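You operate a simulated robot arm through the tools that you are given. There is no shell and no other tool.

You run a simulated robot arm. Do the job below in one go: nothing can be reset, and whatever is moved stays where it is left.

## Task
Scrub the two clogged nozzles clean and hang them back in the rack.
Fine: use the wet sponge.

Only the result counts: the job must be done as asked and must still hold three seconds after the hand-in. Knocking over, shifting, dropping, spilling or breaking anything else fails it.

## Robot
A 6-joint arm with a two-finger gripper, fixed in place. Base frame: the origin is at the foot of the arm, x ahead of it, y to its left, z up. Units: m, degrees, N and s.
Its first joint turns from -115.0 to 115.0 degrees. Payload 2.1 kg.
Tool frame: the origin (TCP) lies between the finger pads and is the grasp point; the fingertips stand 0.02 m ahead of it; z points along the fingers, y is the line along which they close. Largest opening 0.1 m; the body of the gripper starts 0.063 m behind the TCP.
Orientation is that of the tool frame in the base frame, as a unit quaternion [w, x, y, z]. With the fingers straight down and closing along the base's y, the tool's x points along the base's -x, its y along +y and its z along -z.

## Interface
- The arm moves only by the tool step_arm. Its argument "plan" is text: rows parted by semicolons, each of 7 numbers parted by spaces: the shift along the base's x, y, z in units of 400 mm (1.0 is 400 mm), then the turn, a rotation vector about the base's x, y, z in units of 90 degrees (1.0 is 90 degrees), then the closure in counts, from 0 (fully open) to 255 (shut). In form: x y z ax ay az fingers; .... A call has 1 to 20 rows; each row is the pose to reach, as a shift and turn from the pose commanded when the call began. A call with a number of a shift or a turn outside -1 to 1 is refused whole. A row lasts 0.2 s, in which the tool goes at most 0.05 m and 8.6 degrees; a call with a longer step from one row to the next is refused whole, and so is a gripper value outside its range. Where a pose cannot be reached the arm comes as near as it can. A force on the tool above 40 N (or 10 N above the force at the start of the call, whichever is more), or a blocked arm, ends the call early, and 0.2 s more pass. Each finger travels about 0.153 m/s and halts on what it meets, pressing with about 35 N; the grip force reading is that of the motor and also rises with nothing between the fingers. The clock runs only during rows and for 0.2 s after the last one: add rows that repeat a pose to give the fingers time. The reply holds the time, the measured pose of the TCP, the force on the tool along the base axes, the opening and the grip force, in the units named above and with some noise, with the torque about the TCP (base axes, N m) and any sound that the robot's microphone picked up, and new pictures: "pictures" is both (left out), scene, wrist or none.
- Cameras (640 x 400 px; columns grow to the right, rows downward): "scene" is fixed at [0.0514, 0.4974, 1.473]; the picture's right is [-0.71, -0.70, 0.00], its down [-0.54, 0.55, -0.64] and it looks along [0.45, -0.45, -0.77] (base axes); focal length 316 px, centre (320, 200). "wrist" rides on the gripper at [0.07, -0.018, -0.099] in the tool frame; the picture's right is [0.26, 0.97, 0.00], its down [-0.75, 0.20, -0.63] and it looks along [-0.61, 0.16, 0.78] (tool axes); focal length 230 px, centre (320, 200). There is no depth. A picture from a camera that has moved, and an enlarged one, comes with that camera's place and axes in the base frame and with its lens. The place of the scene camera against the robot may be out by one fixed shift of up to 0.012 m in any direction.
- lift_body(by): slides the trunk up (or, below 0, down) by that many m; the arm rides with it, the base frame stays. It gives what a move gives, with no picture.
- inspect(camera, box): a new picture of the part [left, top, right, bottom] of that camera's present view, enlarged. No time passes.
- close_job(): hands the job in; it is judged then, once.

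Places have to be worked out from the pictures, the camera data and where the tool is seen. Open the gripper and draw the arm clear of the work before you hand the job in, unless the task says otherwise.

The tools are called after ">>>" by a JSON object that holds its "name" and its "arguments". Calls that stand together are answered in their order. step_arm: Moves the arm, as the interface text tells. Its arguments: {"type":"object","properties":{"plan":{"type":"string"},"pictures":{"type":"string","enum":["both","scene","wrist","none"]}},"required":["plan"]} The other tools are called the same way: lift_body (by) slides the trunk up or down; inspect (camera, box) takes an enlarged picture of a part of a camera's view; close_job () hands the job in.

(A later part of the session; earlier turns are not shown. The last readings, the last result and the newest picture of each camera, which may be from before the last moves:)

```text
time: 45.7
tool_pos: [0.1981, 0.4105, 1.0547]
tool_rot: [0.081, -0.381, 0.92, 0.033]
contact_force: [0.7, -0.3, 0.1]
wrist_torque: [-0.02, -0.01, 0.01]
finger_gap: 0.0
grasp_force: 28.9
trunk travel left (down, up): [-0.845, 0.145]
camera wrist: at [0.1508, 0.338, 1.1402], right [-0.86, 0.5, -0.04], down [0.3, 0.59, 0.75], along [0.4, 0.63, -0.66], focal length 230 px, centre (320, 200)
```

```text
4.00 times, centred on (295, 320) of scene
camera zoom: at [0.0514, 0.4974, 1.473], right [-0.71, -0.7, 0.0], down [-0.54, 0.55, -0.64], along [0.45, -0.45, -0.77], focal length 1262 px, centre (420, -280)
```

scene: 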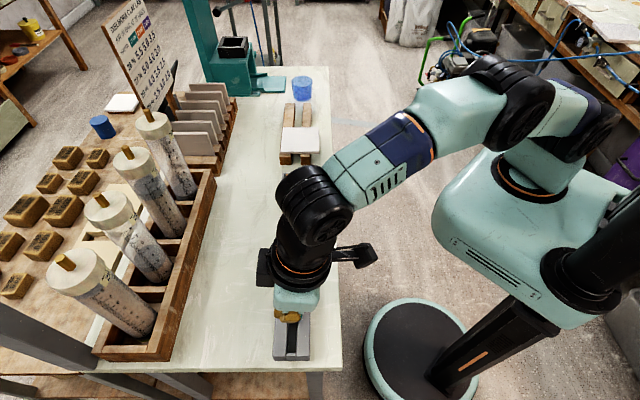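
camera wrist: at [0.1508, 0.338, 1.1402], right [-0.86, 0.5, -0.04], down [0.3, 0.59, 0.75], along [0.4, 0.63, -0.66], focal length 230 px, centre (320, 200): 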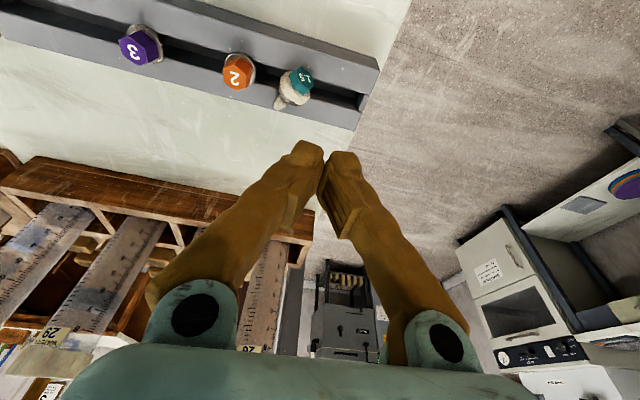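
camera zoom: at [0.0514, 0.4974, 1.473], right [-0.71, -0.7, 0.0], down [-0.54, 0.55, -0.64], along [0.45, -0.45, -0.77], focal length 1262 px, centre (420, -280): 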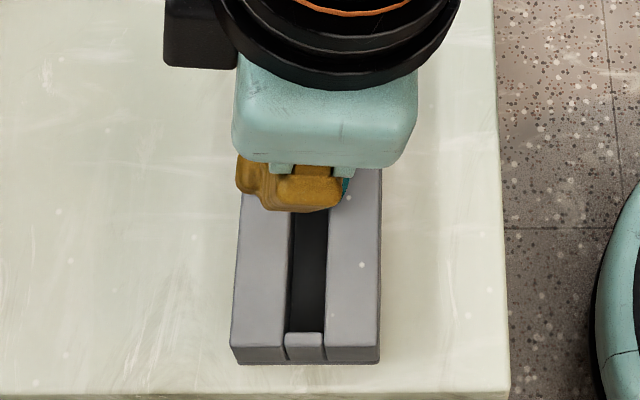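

The nozzle rests on the outer rail with its tip pointing outward (azimuth about 20°, tip down about 20°), still on the rack and clear of nozzle 2. I'll open the fingers and back off towards the base to get an unobstructed scene view.

>>> {"name": "step_arm", "arguments": {"plan": "-0.03 -0.05 0.02 0 0 0 200; -0.08 -0.13 0.02 0 0 0 150; -0.12 -0.2 0.02 0 0 0 115; -0.15 -0.25 0.02 0 0 0 115; -0.15 -0.25 0.02 0 0 0 115", "pictures": "both"}}

>>> {"name": "inspect", "arguments": {"camera": "scene", "box": [270, 260, 320, 350]}}

>>> {"name": "inspect", "arguments": {"camera": "wrist", "box": [260, 0, 380, 80]}}

```text
time: 46.9
tool_pos: [0.1383, 0.3107, 1.062]
tool_rot: [0.08, -0.381, 0.92, 0.034]
contact_force: [0.9, 0.4, -0.1]
wrist_torque: [-0.03, 0.0, 0.03]
finger_gap: 0.0549
grasp_force: 0.0
trunk travel left (down, up): [-0.845, 0.145]
camera wrist: at [0.09, 0.2377, 1.1476], right [-0.86, 0.5, -0.04], down [0.3, 0.59, 0.75], along [0.4, 0.63, -0.66], focal length 230 px, centre (320, 200)
```

scene: 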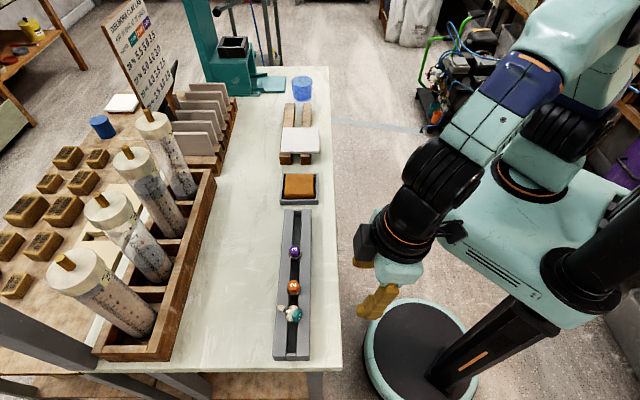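
wrist: 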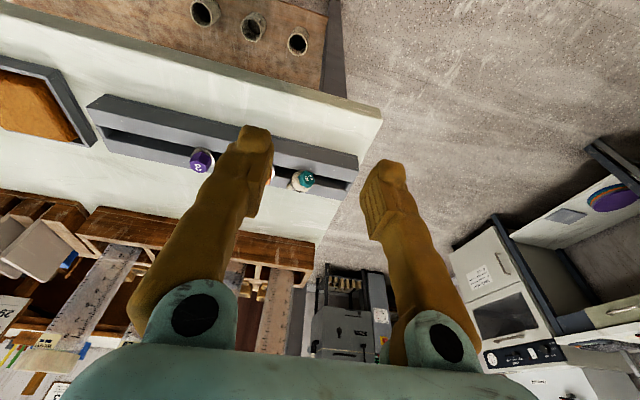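

```text
4.44 times, centred on (295, 305) of scene
camera zoom: at [0.0514, 0.4974, 1.473], right [-0.71, -0.7, 0.0], down [-0.54, 0.55, -0.64], along [0.45, -0.45, -0.77], focal length 1403 px, centre (431, -267)
```

zoom: 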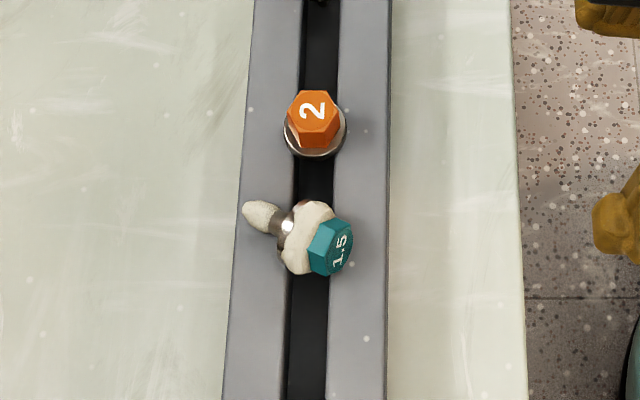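

```text
5.00 times, centred on (320, 40) of wrist
camera zoom: at [0.09, 0.2377, 1.1476], right [-0.86, 0.5, -0.04], down [0.3, 0.59, 0.75], along [0.4, 0.63, -0.66], focal length 1150 px, centre (320, 1000)
```

zoom: 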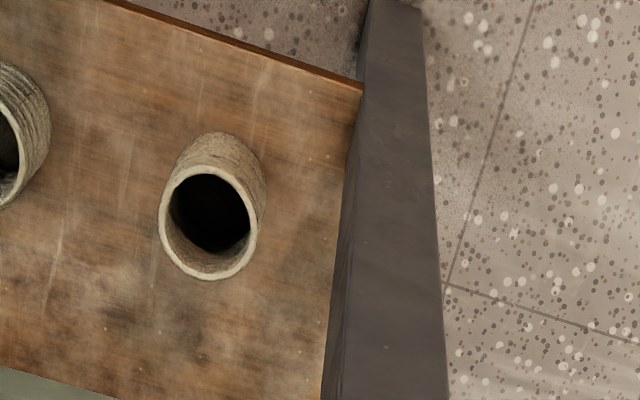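

The scene view clearly shows the nozzle lying across the slot: hex end towards the robot, tip on the outer rail. I'll zoom the current wrist view on it for a precise pose.

>>> {"name": "inspect", "arguments": {"camera": "wrist", "box": [270, 150, 340, 205]}}

>>> {"name": "inspect", "arguments": {"camera": "scene", "box": [275, 295, 310, 330]}}

```text
7.27 times, centred on (305, 178) of wrist
camera zoom: at [0.09, 0.2377, 1.1476], right [-0.86, 0.5, -0.04], down [0.3, 0.59, 0.75], along [0.4, 0.63, -0.66], focal length 1673 px, centre (429, 364)
```

zoom: 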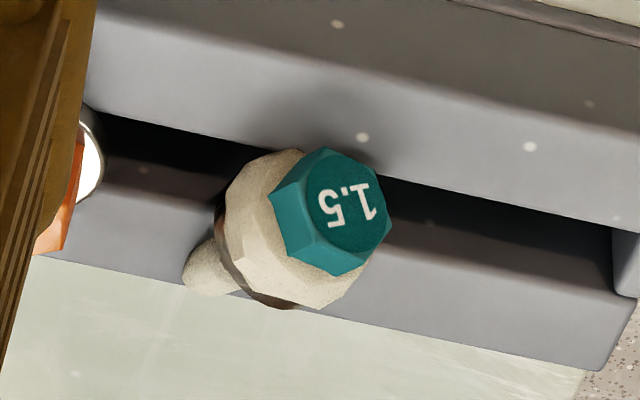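

```text
11.43 times, centred on (292, 312) of scene
camera zoom: at [0.0514, 0.4974, 1.473], right [-0.71, -0.7, 0.0], down [-0.54, 0.55, -0.64], along [0.45, -0.45, -0.77], focal length 3607 px, centre (634, -1086)
```

zoom: 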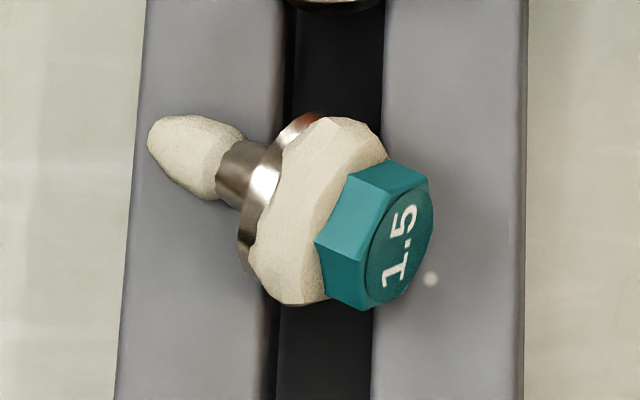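

Triangulation gives the hex top centre at H≈(0.205, 0.390, 0.949), nozzle axis azimuth ≈19°, tip down ≈14°, and the rail top at z≈0.9345. I'll zoom once more to see how the hex is rolled about its axis.

>>> {"name": "inspect", "arguments": {"camera": "wrist", "box": [288, 164, 318, 194]}}

>>> {"name": "inspect", "arguments": {"camera": "scene", "box": [284, 302, 304, 324]}}

```text
13.33 times, centred on (303, 179) of wrist
camera zoom: at [0.09, 0.2377, 1.1476], right [-0.86, 0.5, -0.04], down [0.3, 0.59, 0.75], along [0.4, 0.63, -0.66], focal length 3068 px, centre (547, 480)
```

zoom: 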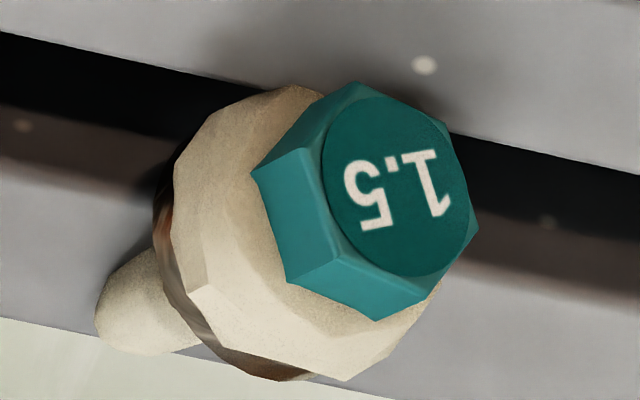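

```text
16.00 times, centred on (294, 313) of scene
camera zoom: at [0.0514, 0.4974, 1.473], right [-0.71, -0.7, 0.0], down [-0.54, 0.55, -0.64], along [0.45, -0.45, -0.77], focal length 5049 px, centre (736, -1608)
```

zoom: 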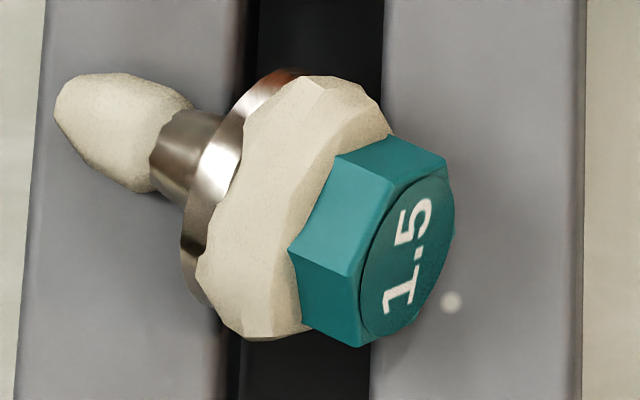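

The hex has a flat facing almost straight up, so squeezing horizontally should roll it onto its flats. My plan is to grip the hex from above, across the nozzle axis and with deeper finger engagement, then lift it, turn it tip-down over the slot and hang it. First I'll hover above it with the tool yawed −26°, so the closing axis is at azimuth 109°.

>>> {"name": "step_arm", "arguments": {"plan": "0.03 0.04 0 0 0 -0.06 140; 0.06 0.08 0 0 0 -0.12 140; 0.09 0.12 -0.02 0 0 -0.18 140; 0.12 0.155 -0.05 0 0 -0.24 140; 0.149 0.19 -0.081 0 0 -0.289 140; 0.149 0.19 -0.081 0 0 -0.289 140", "pictures": "both"}}

>>> {"name": "inspect", "arguments": {"camera": "wrist", "box": [240, 70, 400, 190]}}

```text
time: 48.3
tool_pos: [0.1987, 0.387, 1.0288]
tool_rot: [0.086, -0.163, 0.983, 0.013]
contact_force: [-0.4, -0.4, -1.0]
wrist_torque: [0.04, 0.0, 0.01]
finger_gap: 0.0452
grasp_force: 0.0
trunk travel left (down, up): [-0.845, 0.145]
camera wrist: at [0.1227, 0.3429, 1.1149], right [-0.55, 0.83, -0.04], down [0.53, 0.39, 0.75], along [0.64, 0.39, -0.66], focal length 230 px, centre (320, 200)
```

scene: 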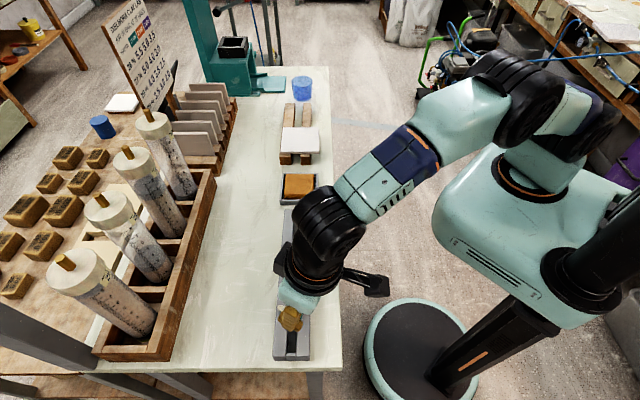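
wrist: 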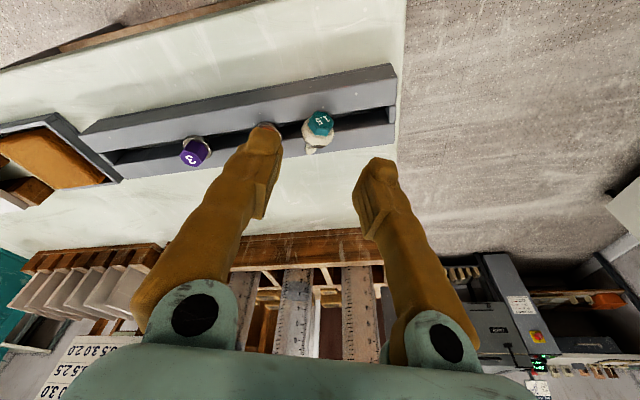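

```text
3.33 times, centred on (320, 130) of wrist
camera zoom: at [0.1227, 0.3429, 1.1149], right [-0.55, 0.83, -0.04], down [0.53, 0.39, 0.75], along [0.64, 0.39, -0.66], focal length 767 px, centre (320, 433)
```

zoom: 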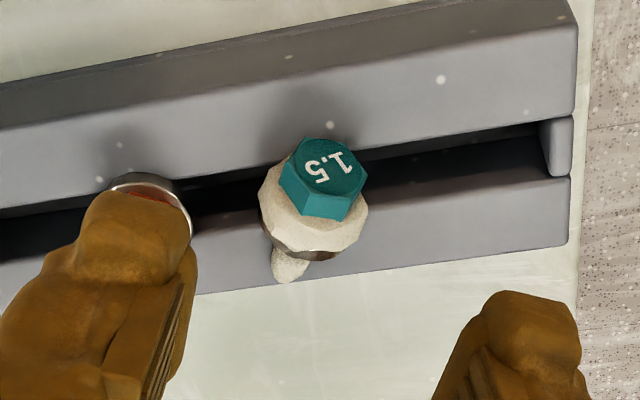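

The hover view confirms the nozzle's pose (H≈(0.204, 0.390), axis azimuth ≈19.5°), centred between the fingers. I'll descend to about 12 mm above the grasp height and check.

>>> {"name": "step_arm", "arguments": {"plan": "-0.0028 -0.0008 -0.05 0 0 0 140; -0.0028 -0.0008 -0.1 0 0 0 140; -0.0028 -0.0008 -0.13 0 0 0 140; -0.0028 -0.0008 -0.147 0 0 0 140; -0.0028 -0.0008 -0.147 0 0 0 140", "pictures": "both"}}

>>> {"name": "inspect", "arguments": {"camera": "wrist", "box": [250, 90, 390, 190]}}

>>> {"name": "inspect", "arguments": {"camera": "scene", "box": [265, 270, 325, 340]}}

```text
time: 49.5
tool_pos: [0.1982, 0.3884, 0.97]
tool_rot: [0.086, -0.164, 0.983, 0.015]
contact_force: [1.0, -0.5, -0.3]
wrist_torque: [0.0, -0.02, 0.0]
finger_gap: 0.045
grasp_force: 0.0
trunk travel left (down, up): [-0.845, 0.145]
camera wrist: at [0.1215, 0.3426, 1.0561], right [-0.55, 0.83, -0.04], down [0.53, 0.39, 0.75], along [0.64, 0.39, -0.66], focal length 230 px, centre (320, 200)
```

scene: 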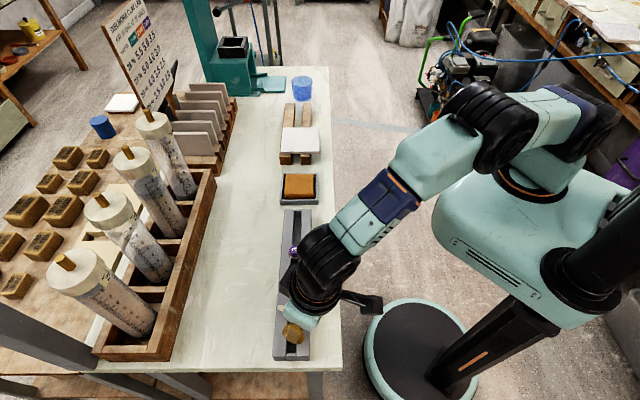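
wrist: 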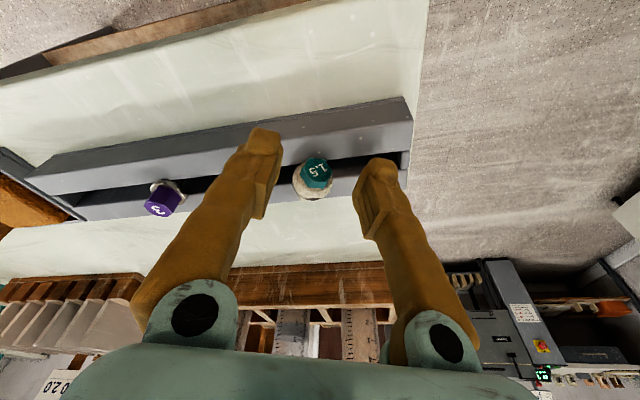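

```text
4.00 times, centred on (320, 140) of wrist
camera zoom: at [0.1215, 0.3426, 1.0561], right [-0.55, 0.83, -0.04], down [0.53, 0.39, 0.75], along [0.64, 0.39, -0.66], focal length 920 px, centre (320, 440)
```

zoom: 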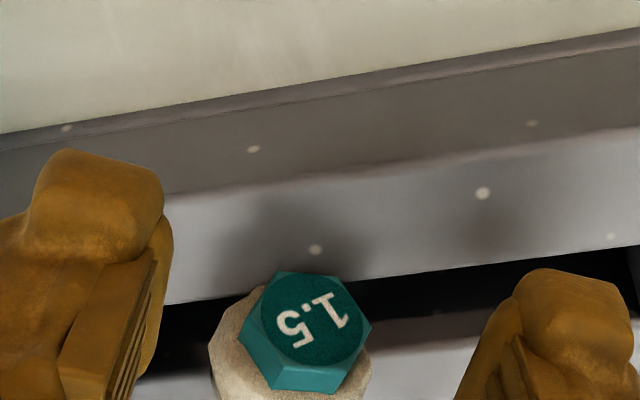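

```text
5.71 times, centred on (295, 305) of scene
camera zoom: at [0.0514, 0.4974, 1.473], right [-0.71, -0.7, 0.0], down [-0.54, 0.55, -0.64], along [0.45, -0.45, -0.77], focal length 1803 px, centre (463, -400)
```

zoom: 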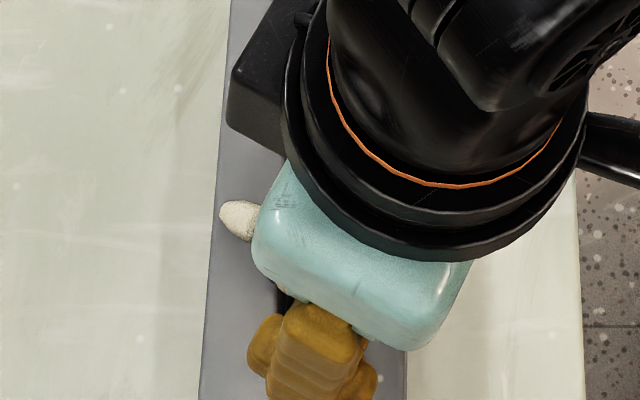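

The hex is centred between the fingers. I'll descend 12 mm, leaving the tips about 2.5 mm above the rail, and close.

>>> {"name": "step_arm", "arguments": {"plan": "0 0 -0.015 0 0 0 140; 0 0 -0.03 0 0 0 140; 0 0 -0.03 0 0 0 180; 0 0 -0.03 0 0 0 210; 0 0 -0.03 0 0 0 255; 0 0 -0.03 0 0 0 255; 0 0 -0.03 0 0 0 255", "pictures": "wrist"}}

>>> {"name": "inspect", "arguments": {"camera": "wrist", "box": [250, 110, 390, 210]}}

>>> {"name": "inspect", "arguments": {"camera": "scene", "box": [265, 280, 325, 345]}}

```text
time: 51.1
tool_pos: [0.1968, 0.3869, 0.9582]
tool_rot: [0.086, -0.164, 0.983, 0.014]
contact_force: [0.4, 0.9, -0.3]
wrist_torque: [0.01, 0.04, 0.01]
finger_gap: 0.0166
grasp_force: 35.8
trunk travel left (down, up): [-0.845, 0.145]
camera wrist: at [0.1216, 0.3426, 1.0441], right [-0.55, 0.83, -0.04], down [0.53, 0.39, 0.75], along [0.64, 0.39, -0.66], focal length 230 px, centre (320, 200)
```

wrist: 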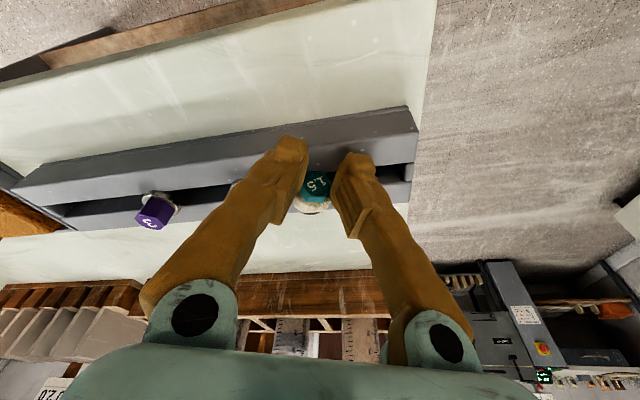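

```text
4.00 times, centred on (320, 160) of wrist
camera zoom: at [0.1216, 0.3426, 1.0441], right [-0.55, 0.83, -0.04], down [0.53, 0.39, 0.75], along [0.64, 0.39, -0.66], focal length 920 px, centre (320, 360)
```

zoom: 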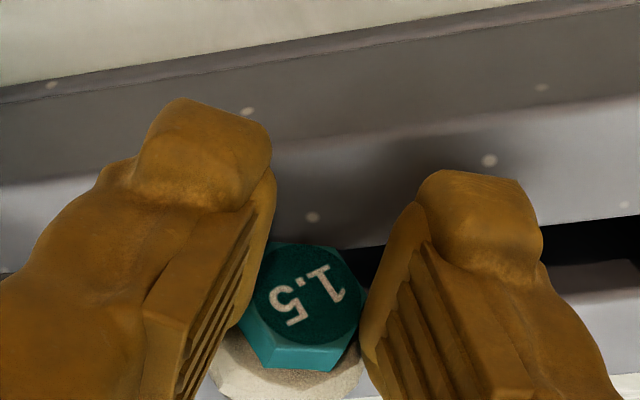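

```text
6.15 times, centred on (295, 312) of scene
camera zoom: at [0.0514, 0.4974, 1.473], right [-0.71, -0.7, 0.0], down [-0.54, 0.55, -0.64], along [0.45, -0.45, -0.77], focal length 1942 px, centre (474, -492)
```

zoom: 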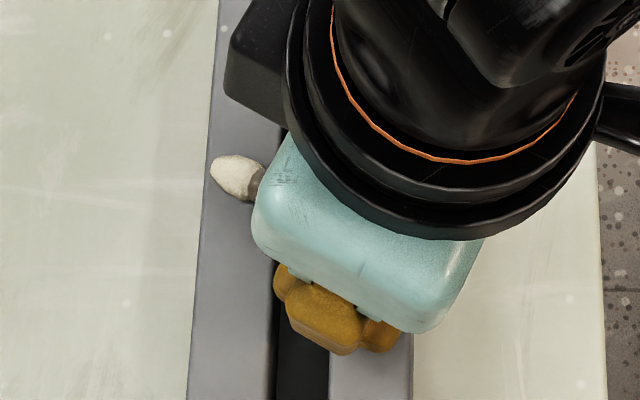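

The gap is 16.6 mm with 35 N, so it is on flats again, with the hex well inside the pads. I'll lift gently by 30 mm and check that it holds.

>>> {"name": "step_arm", "arguments": {"plan": "0 0 0.005 0 0 0 255; 0 0 0.015 0 0 0 255; 0 0 0.03 0 0 0 255; 0 0 0.05 0 0 0 255; 0 0 0.075 0 0 0 255; 0 0 0.075 0 0 0 255", "pictures": "both"}}

>>> {"name": "inspect", "arguments": {"camera": "wrist", "box": [250, 110, 390, 210]}}

>>> {"name": "inspect", "arguments": {"camera": "scene", "box": [265, 280, 325, 345]}}

```text
time: 52.5
tool_pos: [0.1969, 0.3881, 0.987]
tool_rot: [0.086, -0.164, 0.983, 0.015]
contact_force: [0.1, 0.0, 0.0]
wrist_torque: [0.0, 0.0, 0.01]
finger_gap: 0.0
grasp_force: 29.6
trunk travel left (down, up): [-0.845, 0.145]
camera wrist: at [0.1216, 0.3425, 1.0745], right [-0.55, 0.83, -0.05], down [0.53, 0.39, 0.75], along [0.64, 0.39, -0.66], focal length 230 px, centre (320, 200)
```

scene: 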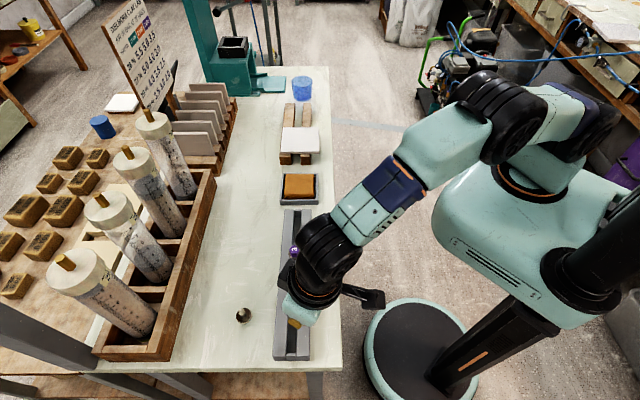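
wrist: 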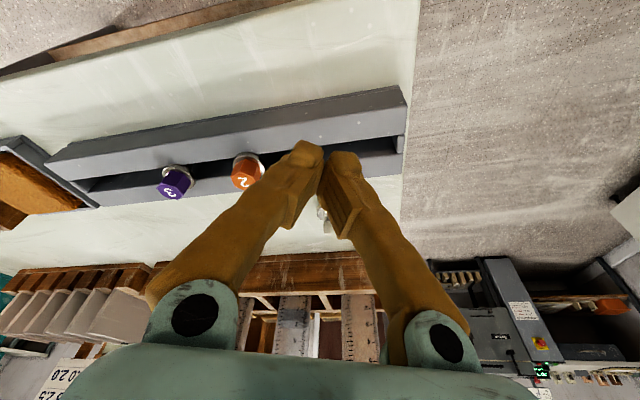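

```text
4.00 times, centred on (320, 160) of wrist
camera zoom: at [0.1216, 0.3425, 1.0745], right [-0.55, 0.83, -0.05], down [0.53, 0.39, 0.75], along [0.64, 0.39, -0.66], focal length 920 px, centre (320, 360)
```

zoom: 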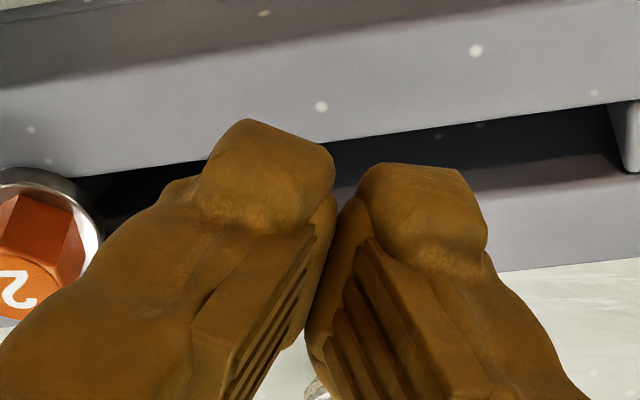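

```text
6.15 times, centred on (295, 312) of scene
camera zoom: at [0.0514, 0.4974, 1.473], right [-0.71, -0.7, 0.0], down [-0.54, 0.55, -0.64], along [0.45, -0.45, -0.77], focal length 1942 px, centre (474, -492)
```

zoom: 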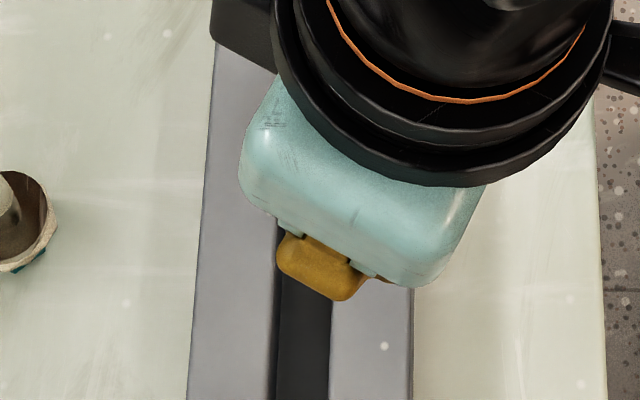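

The nozzle was squeezed out of the pads again and is now off the rack on the table surface. I'll look closely at where and how it lies.

>>> {"name": "inspect", "arguments": {"camera": "scene", "box": [225, 295, 265, 335]}}

>>> {"name": "inspect", "arguments": {"camera": "scene", "box": [200, 190, 340, 370]}}

```text
10.00 times, centred on (245, 315) of scene
camera zoom: at [0.0514, 0.4974, 1.473], right [-0.71, -0.7, 0.0], down [-0.54, 0.55, -0.64], along [0.45, -0.45, -0.77], focal length 3156 px, centre (1070, -950)
```

zoom: 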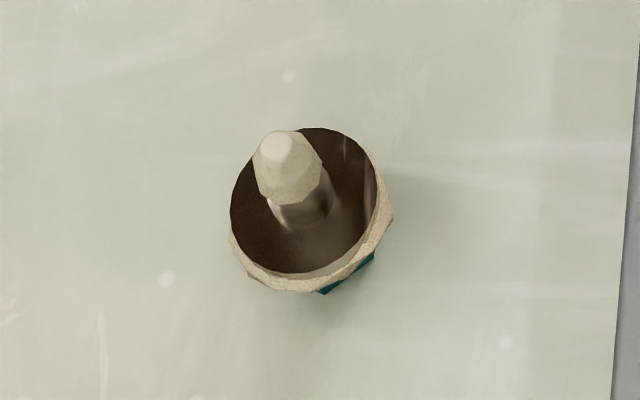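

```text
2.22 times, centred on (270, 280) of scene
camera zoom: at [0.0514, 0.4974, 1.473], right [-0.71, -0.7, 0.0], down [-0.54, 0.55, -0.64], along [0.45, -0.45, -0.77], focal length 701 px, centre (431, 22)
```

zoom: 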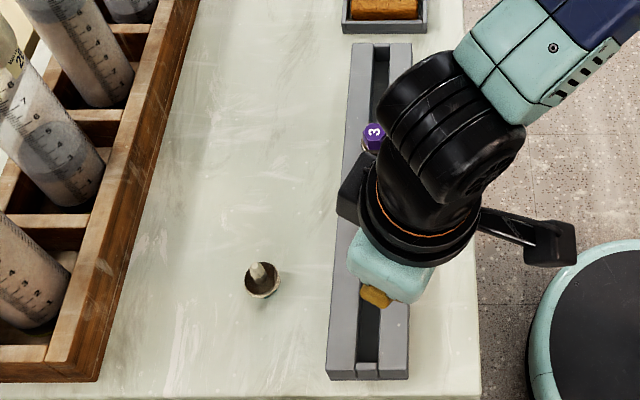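

The nozzle now stands upside down (on its hex, tip up) on the open table at roughly (0.285, 0.451). It is intact, so I'll recover it: raise the arm, turn towards it, lower the trunk for reach, and take a closer look.

>>> {"name": "step_arm", "arguments": {"plan": "0 0 0.06 0 0 0.08 255; 0 0 0.12 0 0 0.17 255; -0.02 -0.04 0.18 0 0 0.26 200; -0.04 -0.08 0.23 0 0 0.34 153; -0.05 -0.1 0.26 0 0 0.42 153; -0.05 -0.1 0.26 0 0 0.5056 153; -0.05 -0.1 0.26 0 0 0.5056 153", "pictures": "none"}}

>>> {"name": "lift_body", "arguments": {"by": -0.1}}

>>> {"name": "step_arm", "arguments": {"plan": "0 0 0 0.09 -0.043 0 153; 0 0 0 0.1805 -0.0861 0 153; 0 0 0 0.1805 -0.0861 0 153", "pictures": "both"}}

```text
time: 54.1
tool_pos: [0.1782, 0.3471, 1.0918]
tool_rot: [0.074, -0.532, 0.842, 0.045]
contact_force: [-0.1, -0.8, 0.0]
wrist_torque: [0.02, 0.03, -0.01]
finger_gap: 0.04
grasp_force: 0.1
trunk travel left (down, up): [-0.845, 0.145]
```

```text
time: 55.4
tool_pos: [0.1785, 0.3472, 0.9921]
tool_rot: [0.074, -0.532, 0.843, 0.046]
contact_force: [0.0, 1.4, 0.0]
wrist_torque: [0.03, 0.0, -0.03]
finger_gap: 0.04
grasp_force: 0.0
trunk travel left (down, up): [-0.745, 0.245]
```

```text
refused: row 1 steps farther than a row can; nothing moved
```

One tilt row exceeded the per-row limit and was refused, so I'll repeat it in three smaller steps.

>>> {"name": "step_arm", "arguments": {"plan": "0 0 0.02 0.06 -0.0287 0 153; 0 0 0.04 0.12 -0.0574 0 153; 0 0 0.05 0.1805 -0.0861 0 153; 0 0 0.05 0.1805 -0.0861 0 153", "pictures": "both"}}

>>> {"name": "inspect", "arguments": {"camera": "wrist", "box": [220, 80, 420, 260]}}

>>> {"name": "inspect", "arguments": {"camera": "scene", "box": [215, 270, 335, 360]}}

```text
time: 56.4
tool_pos: [0.1783, 0.3468, 1.0126]
tool_rot: [0.205, -0.518, 0.82, 0.129]
contact_force: [0.6, 0.2, -0.3]
wrist_torque: [-0.04, -0.02, 0.01]
finger_gap: 0.0397
grasp_force: 0.2
trunk travel left (down, up): [-0.745, 0.245]
camera wrist: at [0.1476, 0.2421, 1.0674], right [-0.97, 0.21, -0.12], down [-0.02, 0.42, 0.91], along [0.24, 0.88, -0.4], focal length 230 px, centre (320, 200)
```

scene: 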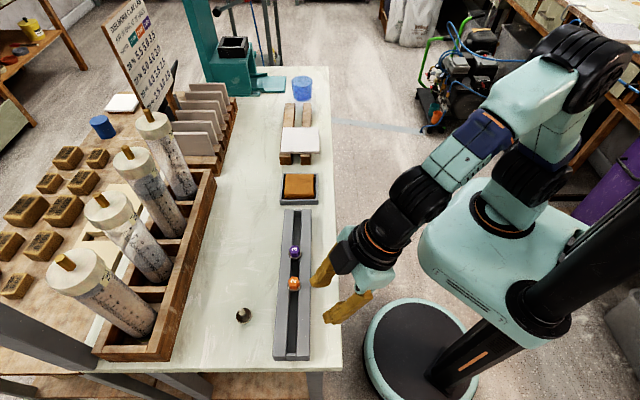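
wrist: 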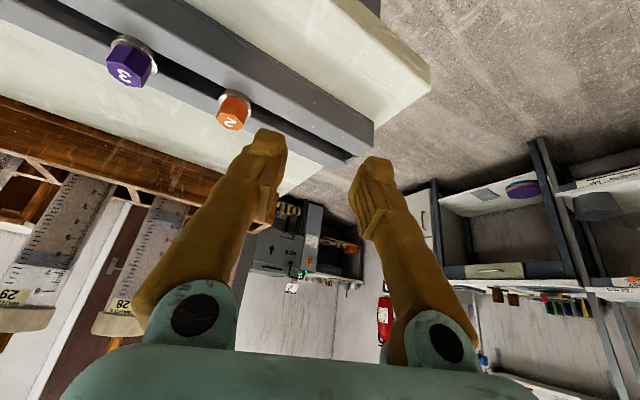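

```text
2.22 times, centred on (320, 170) of wrist
camera zoom: at [0.1476, 0.2421, 1.0674], right [-0.97, 0.21, -0.12], down [-0.02, 0.42, 0.91], along [0.24, 0.88, -0.4], focal length 511 px, centre (320, 267)
```

zoom: 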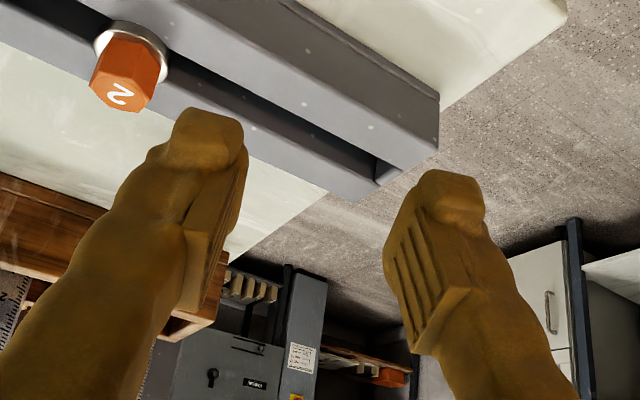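

```text
4.44 times, centred on (275, 315) of scene
camera zoom: at [0.0514, 0.4974, 1.473], right [-0.71, -0.7, 0.0], down [-0.54, 0.55, -0.64], along [0.45, -0.45, -0.77], focal length 1403 px, centre (520, -311)
```

zoom: 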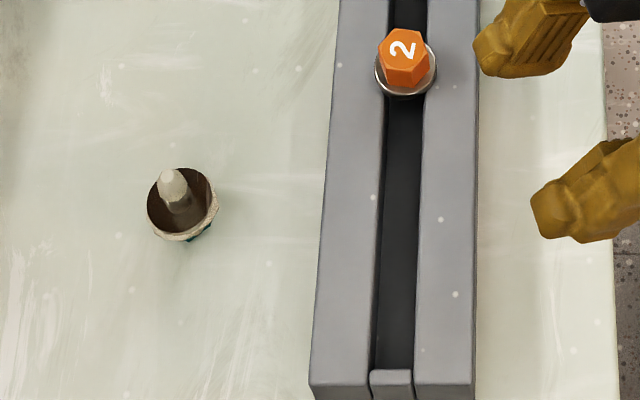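

I need the table height to plan the pick-up. I'll zoom on the rack's end face in the scene view, whose vertical edges give the table level, and on the nozzle again.

>>> {"name": "inspect", "arguments": {"camera": "scene", "box": [262, 340, 322, 375]}}

>>> {"name": "inspect", "arguments": {"camera": "scene", "box": [230, 300, 258, 328]}}

>>> {"name": "inspect", "arguments": {"camera": "scene", "box": [270, 195, 325, 250]}}

```text
10.67 times, centred on (292, 358) of scene
camera zoom: at [0.0514, 0.4974, 1.473], right [-0.71, -0.7, 0.0], down [-0.54, 0.55, -0.64], along [0.45, -0.45, -0.77], focal length 3366 px, centre (619, -1480)
```

zoom: 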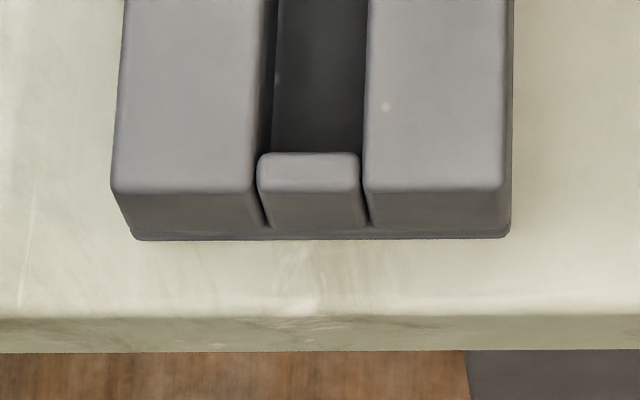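

```text
14.29 times, centred on (244, 314) of scene
camera zoom: at [0.0514, 0.4974, 1.473], right [-0.71, -0.7, 0.0], down [-0.54, 0.55, -0.64], along [0.45, -0.45, -0.77], focal length 4508 px, centre (1406, -1429)
```

zoom: 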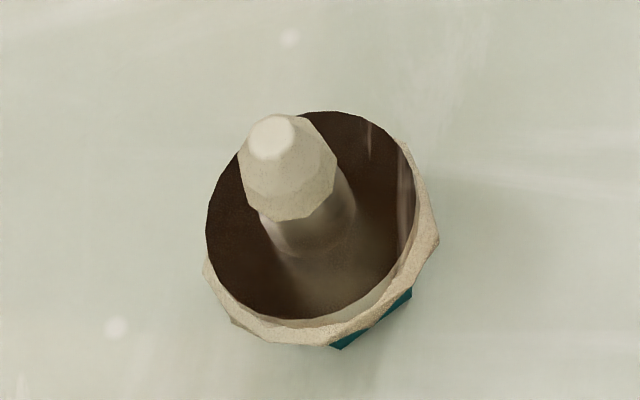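

```text
7.27 times, centred on (298, 222) of scene
camera zoom: at [0.0514, 0.4974, 1.473], right [-0.71, -0.7, 0.0], down [-0.54, 0.55, -0.64], along [0.45, -0.45, -0.77], focal length 2295 px, centre (484, 36)
```

zoom: 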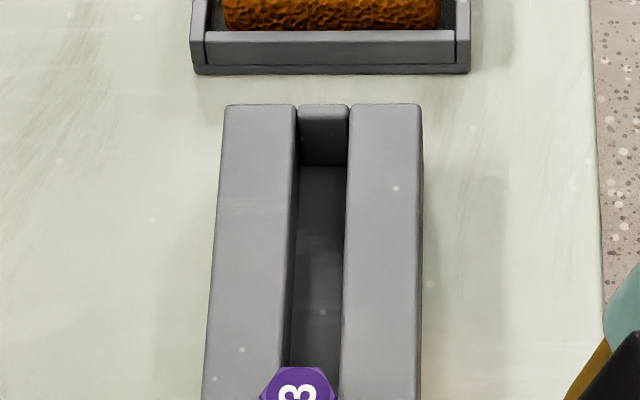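

The rack's end face gives a table level of about z≈0.905, and the nozzle stands at about (0.2837, 0.4517) with its tip at z≈0.946. I'll grip its long shaft deeply from above with a 28° outward tilt, then lay it along the slot and tip it in. First I hover just short of it along the tool axis.

>>> {"name": "step_arm", "arguments": {"plan": "0.05 0.05 0.02 0 0 -0.06 153; 0.1 0.1 0.02 0 0 -0.12 153; 0.15 0.15 0.02 0 0 -0.18 153; 0.19 0.19 0 0 0 -0.2167 153; 0.2175 0.216 -0.0565 0 0 -0.2167 153; 0.2175 0.216 -0.0565 0 0 -0.2167 153", "pictures": "both"}}

>>> {"name": "inspect", "arguments": {"camera": "wrist", "box": [240, 90, 400, 190]}}

>>> {"name": "inspect", "arguments": {"camera": "scene", "box": [225, 285, 305, 345]}}

```text
time: 57.8
tool_pos: [0.265, 0.4345, 0.9897]
tool_rot: [0.223, -0.372, 0.896, 0.092]
contact_force: [-0.5, -0.9, 0.4]
wrist_torque: [0.01, -0.03, 0.0]
finger_gap: 0.0401
grasp_force: 0.1
trunk travel left (down, up): [-0.745, 0.245]
camera wrist: at [0.2009, 0.3445, 1.0445], right [-0.84, 0.52, -0.12], down [0.12, 0.4, 0.91], along [0.52, 0.75, -0.4], focal length 230 px, centre (320, 200)
```

scene: 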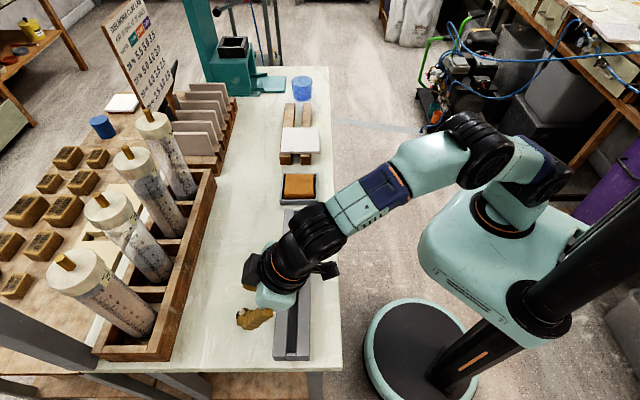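
wrist: 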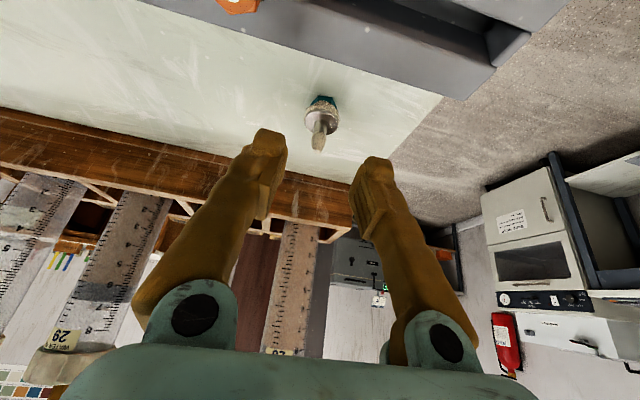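

```text
4.00 times, centred on (320, 140) of wrist
camera zoom: at [0.2009, 0.3445, 1.0445], right [-0.84, 0.52, -0.12], down [0.12, 0.4, 0.91], along [0.52, 0.75, -0.4], focal length 920 px, centre (320, 440)
```

zoom: 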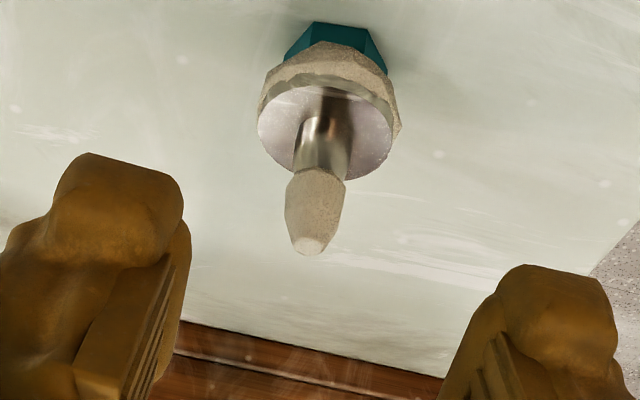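

```text
6.67 times, centred on (265, 315) of scene
camera zoom: at [0.0514, 0.4974, 1.473], right [-0.71, -0.7, 0.0], down [-0.54, 0.55, -0.64], along [0.45, -0.45, -0.77], focal length 2104 px, centre (687, -567)
```

zoom: 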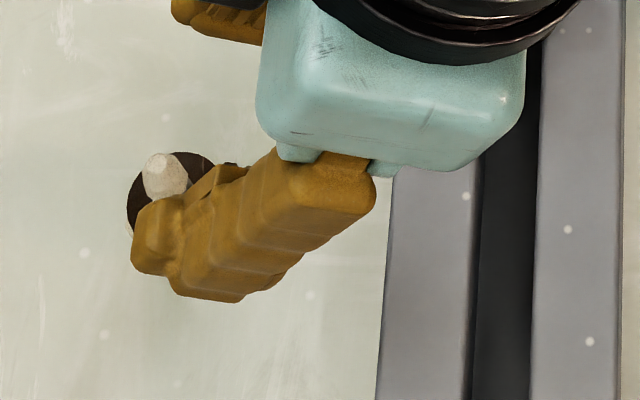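

The view is clear: the shaft is centred between the fingers, flange face at z≈0.924 and tip at ≈0.948. I'll move along the tool axis until the fingertips straddle the shaft just above the flange, then close.

>>> {"name": "step_arm", "arguments": {"plan": "0.012 0.0117 -0.034 0 0 0 153; 0.024 0.0235 -0.068 0 0 0 153; 0.0365 0.035 -0.103 0 0 0 153; 0.0365 0.035 -0.103 0 0 0 153; 0.0365 0.035 -0.103 0 0 0 200; 0.0365 0.035 -0.103 0 0 0 255; 0.0365 0.035 -0.103 0 0 0 255; 0.0365 0.035 -0.103 0 0 0 255", "pictures": "both"}}

>>> {"name": "inspect", "arguments": {"camera": "wrist", "box": [250, 110, 390, 210]}}

```text
time: 59.6
tool_pos: [0.2794, 0.4478, 0.9487]
tool_rot: [0.224, -0.371, 0.896, 0.093]
contact_force: [0.0, -0.4, -0.6]
wrist_torque: [0.03, 0.01, -0.01]
finger_gap: 0.006
grasp_force: 29.8
trunk travel left (down, up): [-0.745, 0.245]
camera wrist: at [0.2157, 0.3585, 1.0038], right [-0.84, 0.52, -0.12], down [0.12, 0.4, 0.91], along [0.52, 0.75, -0.4], focal length 230 px, centre (320, 200)
```

scene: 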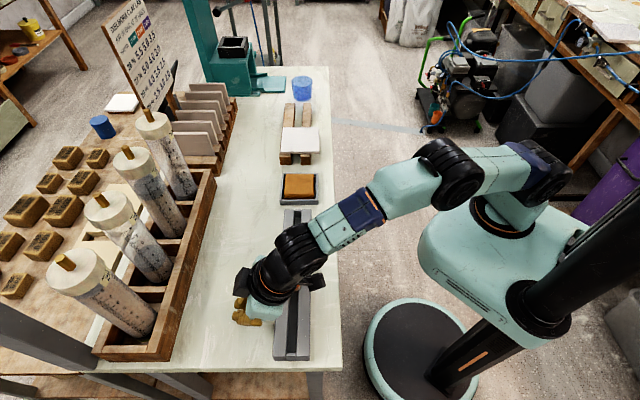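
wrist: 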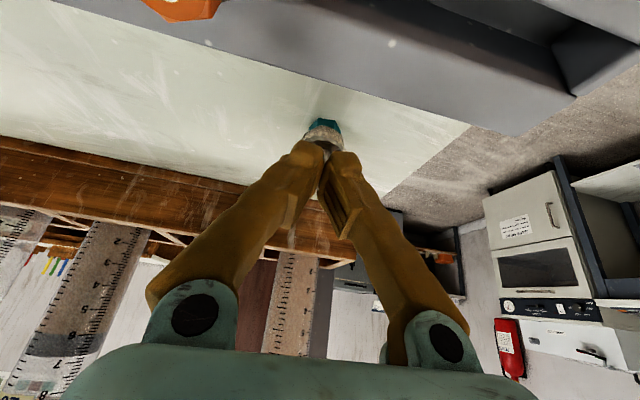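

```text
4.00 times, centred on (320, 160) of wrist
camera zoom: at [0.2157, 0.3585, 1.0038], right [-0.84, 0.52, -0.12], down [0.12, 0.4, 0.91], along [0.52, 0.75, -0.4], focal length 920 px, centre (320, 360)
```

zoom: 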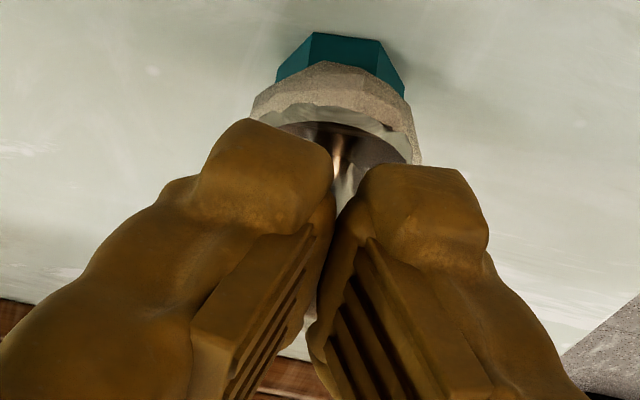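

The fingers hold the shaft at a 6 mm gap. I'll test the hold with a very small lift (about 4 mm) before trusting it.

>>> {"name": "step_arm", "arguments": {"plan": "0 0 0.003 0 0 0 255; 0 0 0.006 0 0 0 255; 0 0 0.01 0 0 0 255; 0 0 0.01 0 0 0 255", "pictures": "wrist"}}

>>> {"name": "inspect", "arguments": {"camera": "wrist", "box": [250, 100, 390, 200]}}

```text
time: 60.6
tool_pos: [0.2795, 0.4469, 0.9532]
tool_rot: [0.224, -0.371, 0.896, 0.093]
contact_force: [0.1, -0.2, -0.1]
wrist_torque: [0.0, -0.01, -0.01]
finger_gap: 0.0061
grasp_force: 29.8
trunk travel left (down, up): [-0.745, 0.245]
camera wrist: at [0.2156, 0.3586, 1.008], right [-0.84, 0.52, -0.12], down [0.12, 0.4, 0.91], along [0.52, 0.75, -0.4], focal length 230 px, centre (320, 200)
```

wrist: 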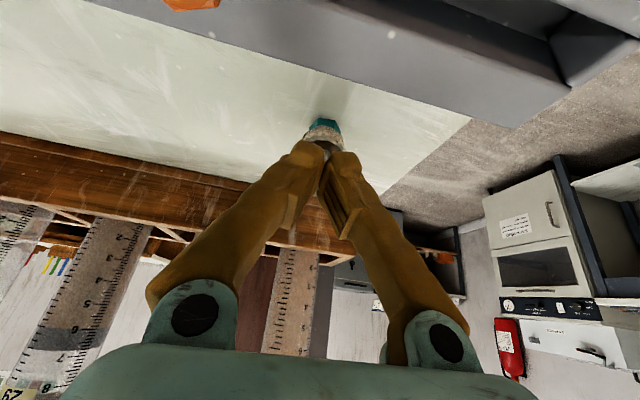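

```text
4.00 times, centred on (320, 150) of wrist
camera zoom: at [0.2156, 0.3586, 1.008], right [-0.84, 0.52, -0.12], down [0.12, 0.4, 0.91], along [0.52, 0.75, -0.4], focal length 920 px, centre (320, 400)
```

zoom: 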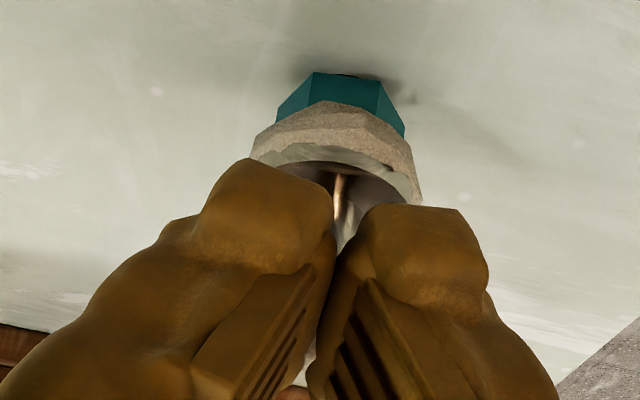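

It holds: the shadow has separated and the nozzle moved with the fingers. I'll lift it slowly another 60 mm.

>>> {"name": "step_arm", "arguments": {"plan": "0 0 0.01 0 0 0 255; 0 0 0.025 0 0 0 255; 0 0 0.045 0 0 0 255; 0 0 0.07 0 0 0 255; 0 0 0.1 0 0 0 255; 0 0 0.13 0 0 0 255; 0 0 0.15 0 0 0 255; 0 0 0.15 0 0 0 255", "pictures": "wrist"}}

>>> {"name": "inspect", "arguments": {"camera": "wrist", "box": [250, 100, 390, 200]}}

```text
time: 62.4
tool_pos: [0.2795, 0.4481, 1.0124]
tool_rot: [0.223, -0.371, 0.896, 0.093]
contact_force: [0.5, 0.9, 0.3]
wrist_torque: [0.02, -0.02, 0.01]
finger_gap: 0.0062
grasp_force: 29.7
trunk travel left (down, up): [-0.745, 0.245]
camera wrist: at [0.2156, 0.3588, 1.0681], right [-0.84, 0.52, -0.12], down [0.12, 0.4, 0.91], along [0.52, 0.75, -0.4], focal length 230 px, centre (320, 200)
```

wrist: 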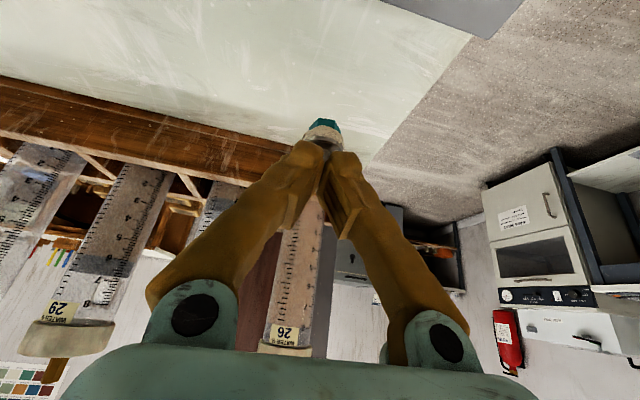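

```text
4.00 times, centred on (320, 150) of wrist
camera zoom: at [0.2156, 0.3588, 1.0681], right [-0.84, 0.52, -0.12], down [0.12, 0.4, 0.91], along [0.52, 0.75, -0.4], focal length 920 px, centre (320, 400)
```

zoom: 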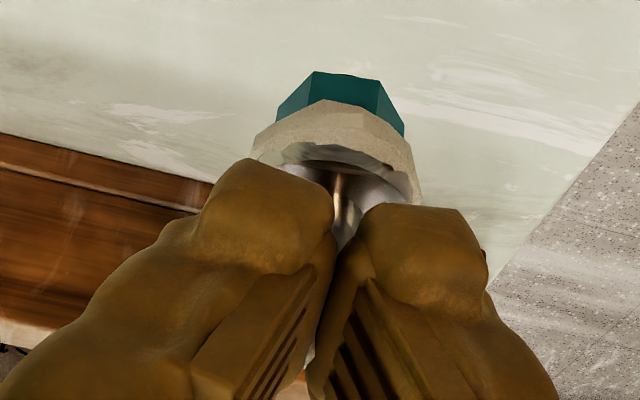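

The nozzle is held firmly by its shaft. I'll bring it over the rack towards the base while yawing −90°, so it can later be laid along the slot in the free stretch between nozzle 3 and the sponge end.

>>> {"name": "step_arm", "arguments": {"plan": "0 -0.02 0.03 0 0 -0.06 255; -0.002 -0.05 0.06 0 0 -0.14 255; -0.004 -0.09 0.09 0 0 -0.22 255; -0.006 -0.13 0.094 0 0 -0.3 255; -0.008 -0.17 0.094 0 0 -0.38 255; -0.01 -0.21 0.094 0 0 -0.46 255; -0.012 -0.25 0.094 0 0 -0.54 255; -0.014 -0.3 0.094 0 0 -0.62 255; -0.016 -0.35 0.094 0 0 -0.7 255; -0.018 -0.4 0.094 0 0 -0.78 255; -0.02 -0.44 0.094 0 0 -0.86 255; -0.022 -0.47 0.094 0 0 -0.94 255; -0.024 -0.495 0.094 0 0 -1 255; -0.024 -0.495 0.094 0 0 -1 255", "pictures": "both"}}

```text
time: 65.4
tool_pos: [0.27, 0.249, 1.0504]
tool_rot: [0.223, 0.372, 0.896, -0.092]
contact_force: [0.1, 0.3, 0.0]
wrist_torque: [0.0, 0.01, 0.01]
finger_gap: 0.0058
grasp_force: 29.7
trunk travel left (down, up): [-0.745, 0.245]
camera wrist: at [0.1795, 0.3131, 1.1056], right [0.52, 0.84, -0.12], down [0.4, -0.12, 0.91], along [0.75, -0.52, -0.4], focal length 230 px, centre (320, 200)
```

scene: 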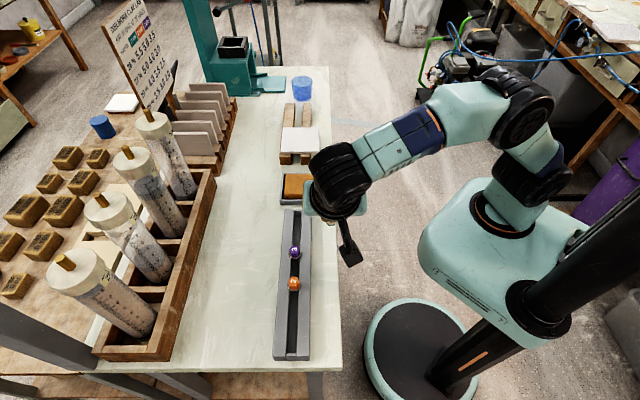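
wrist: 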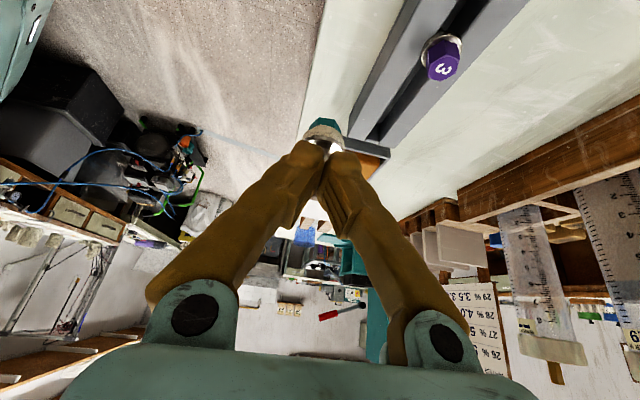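

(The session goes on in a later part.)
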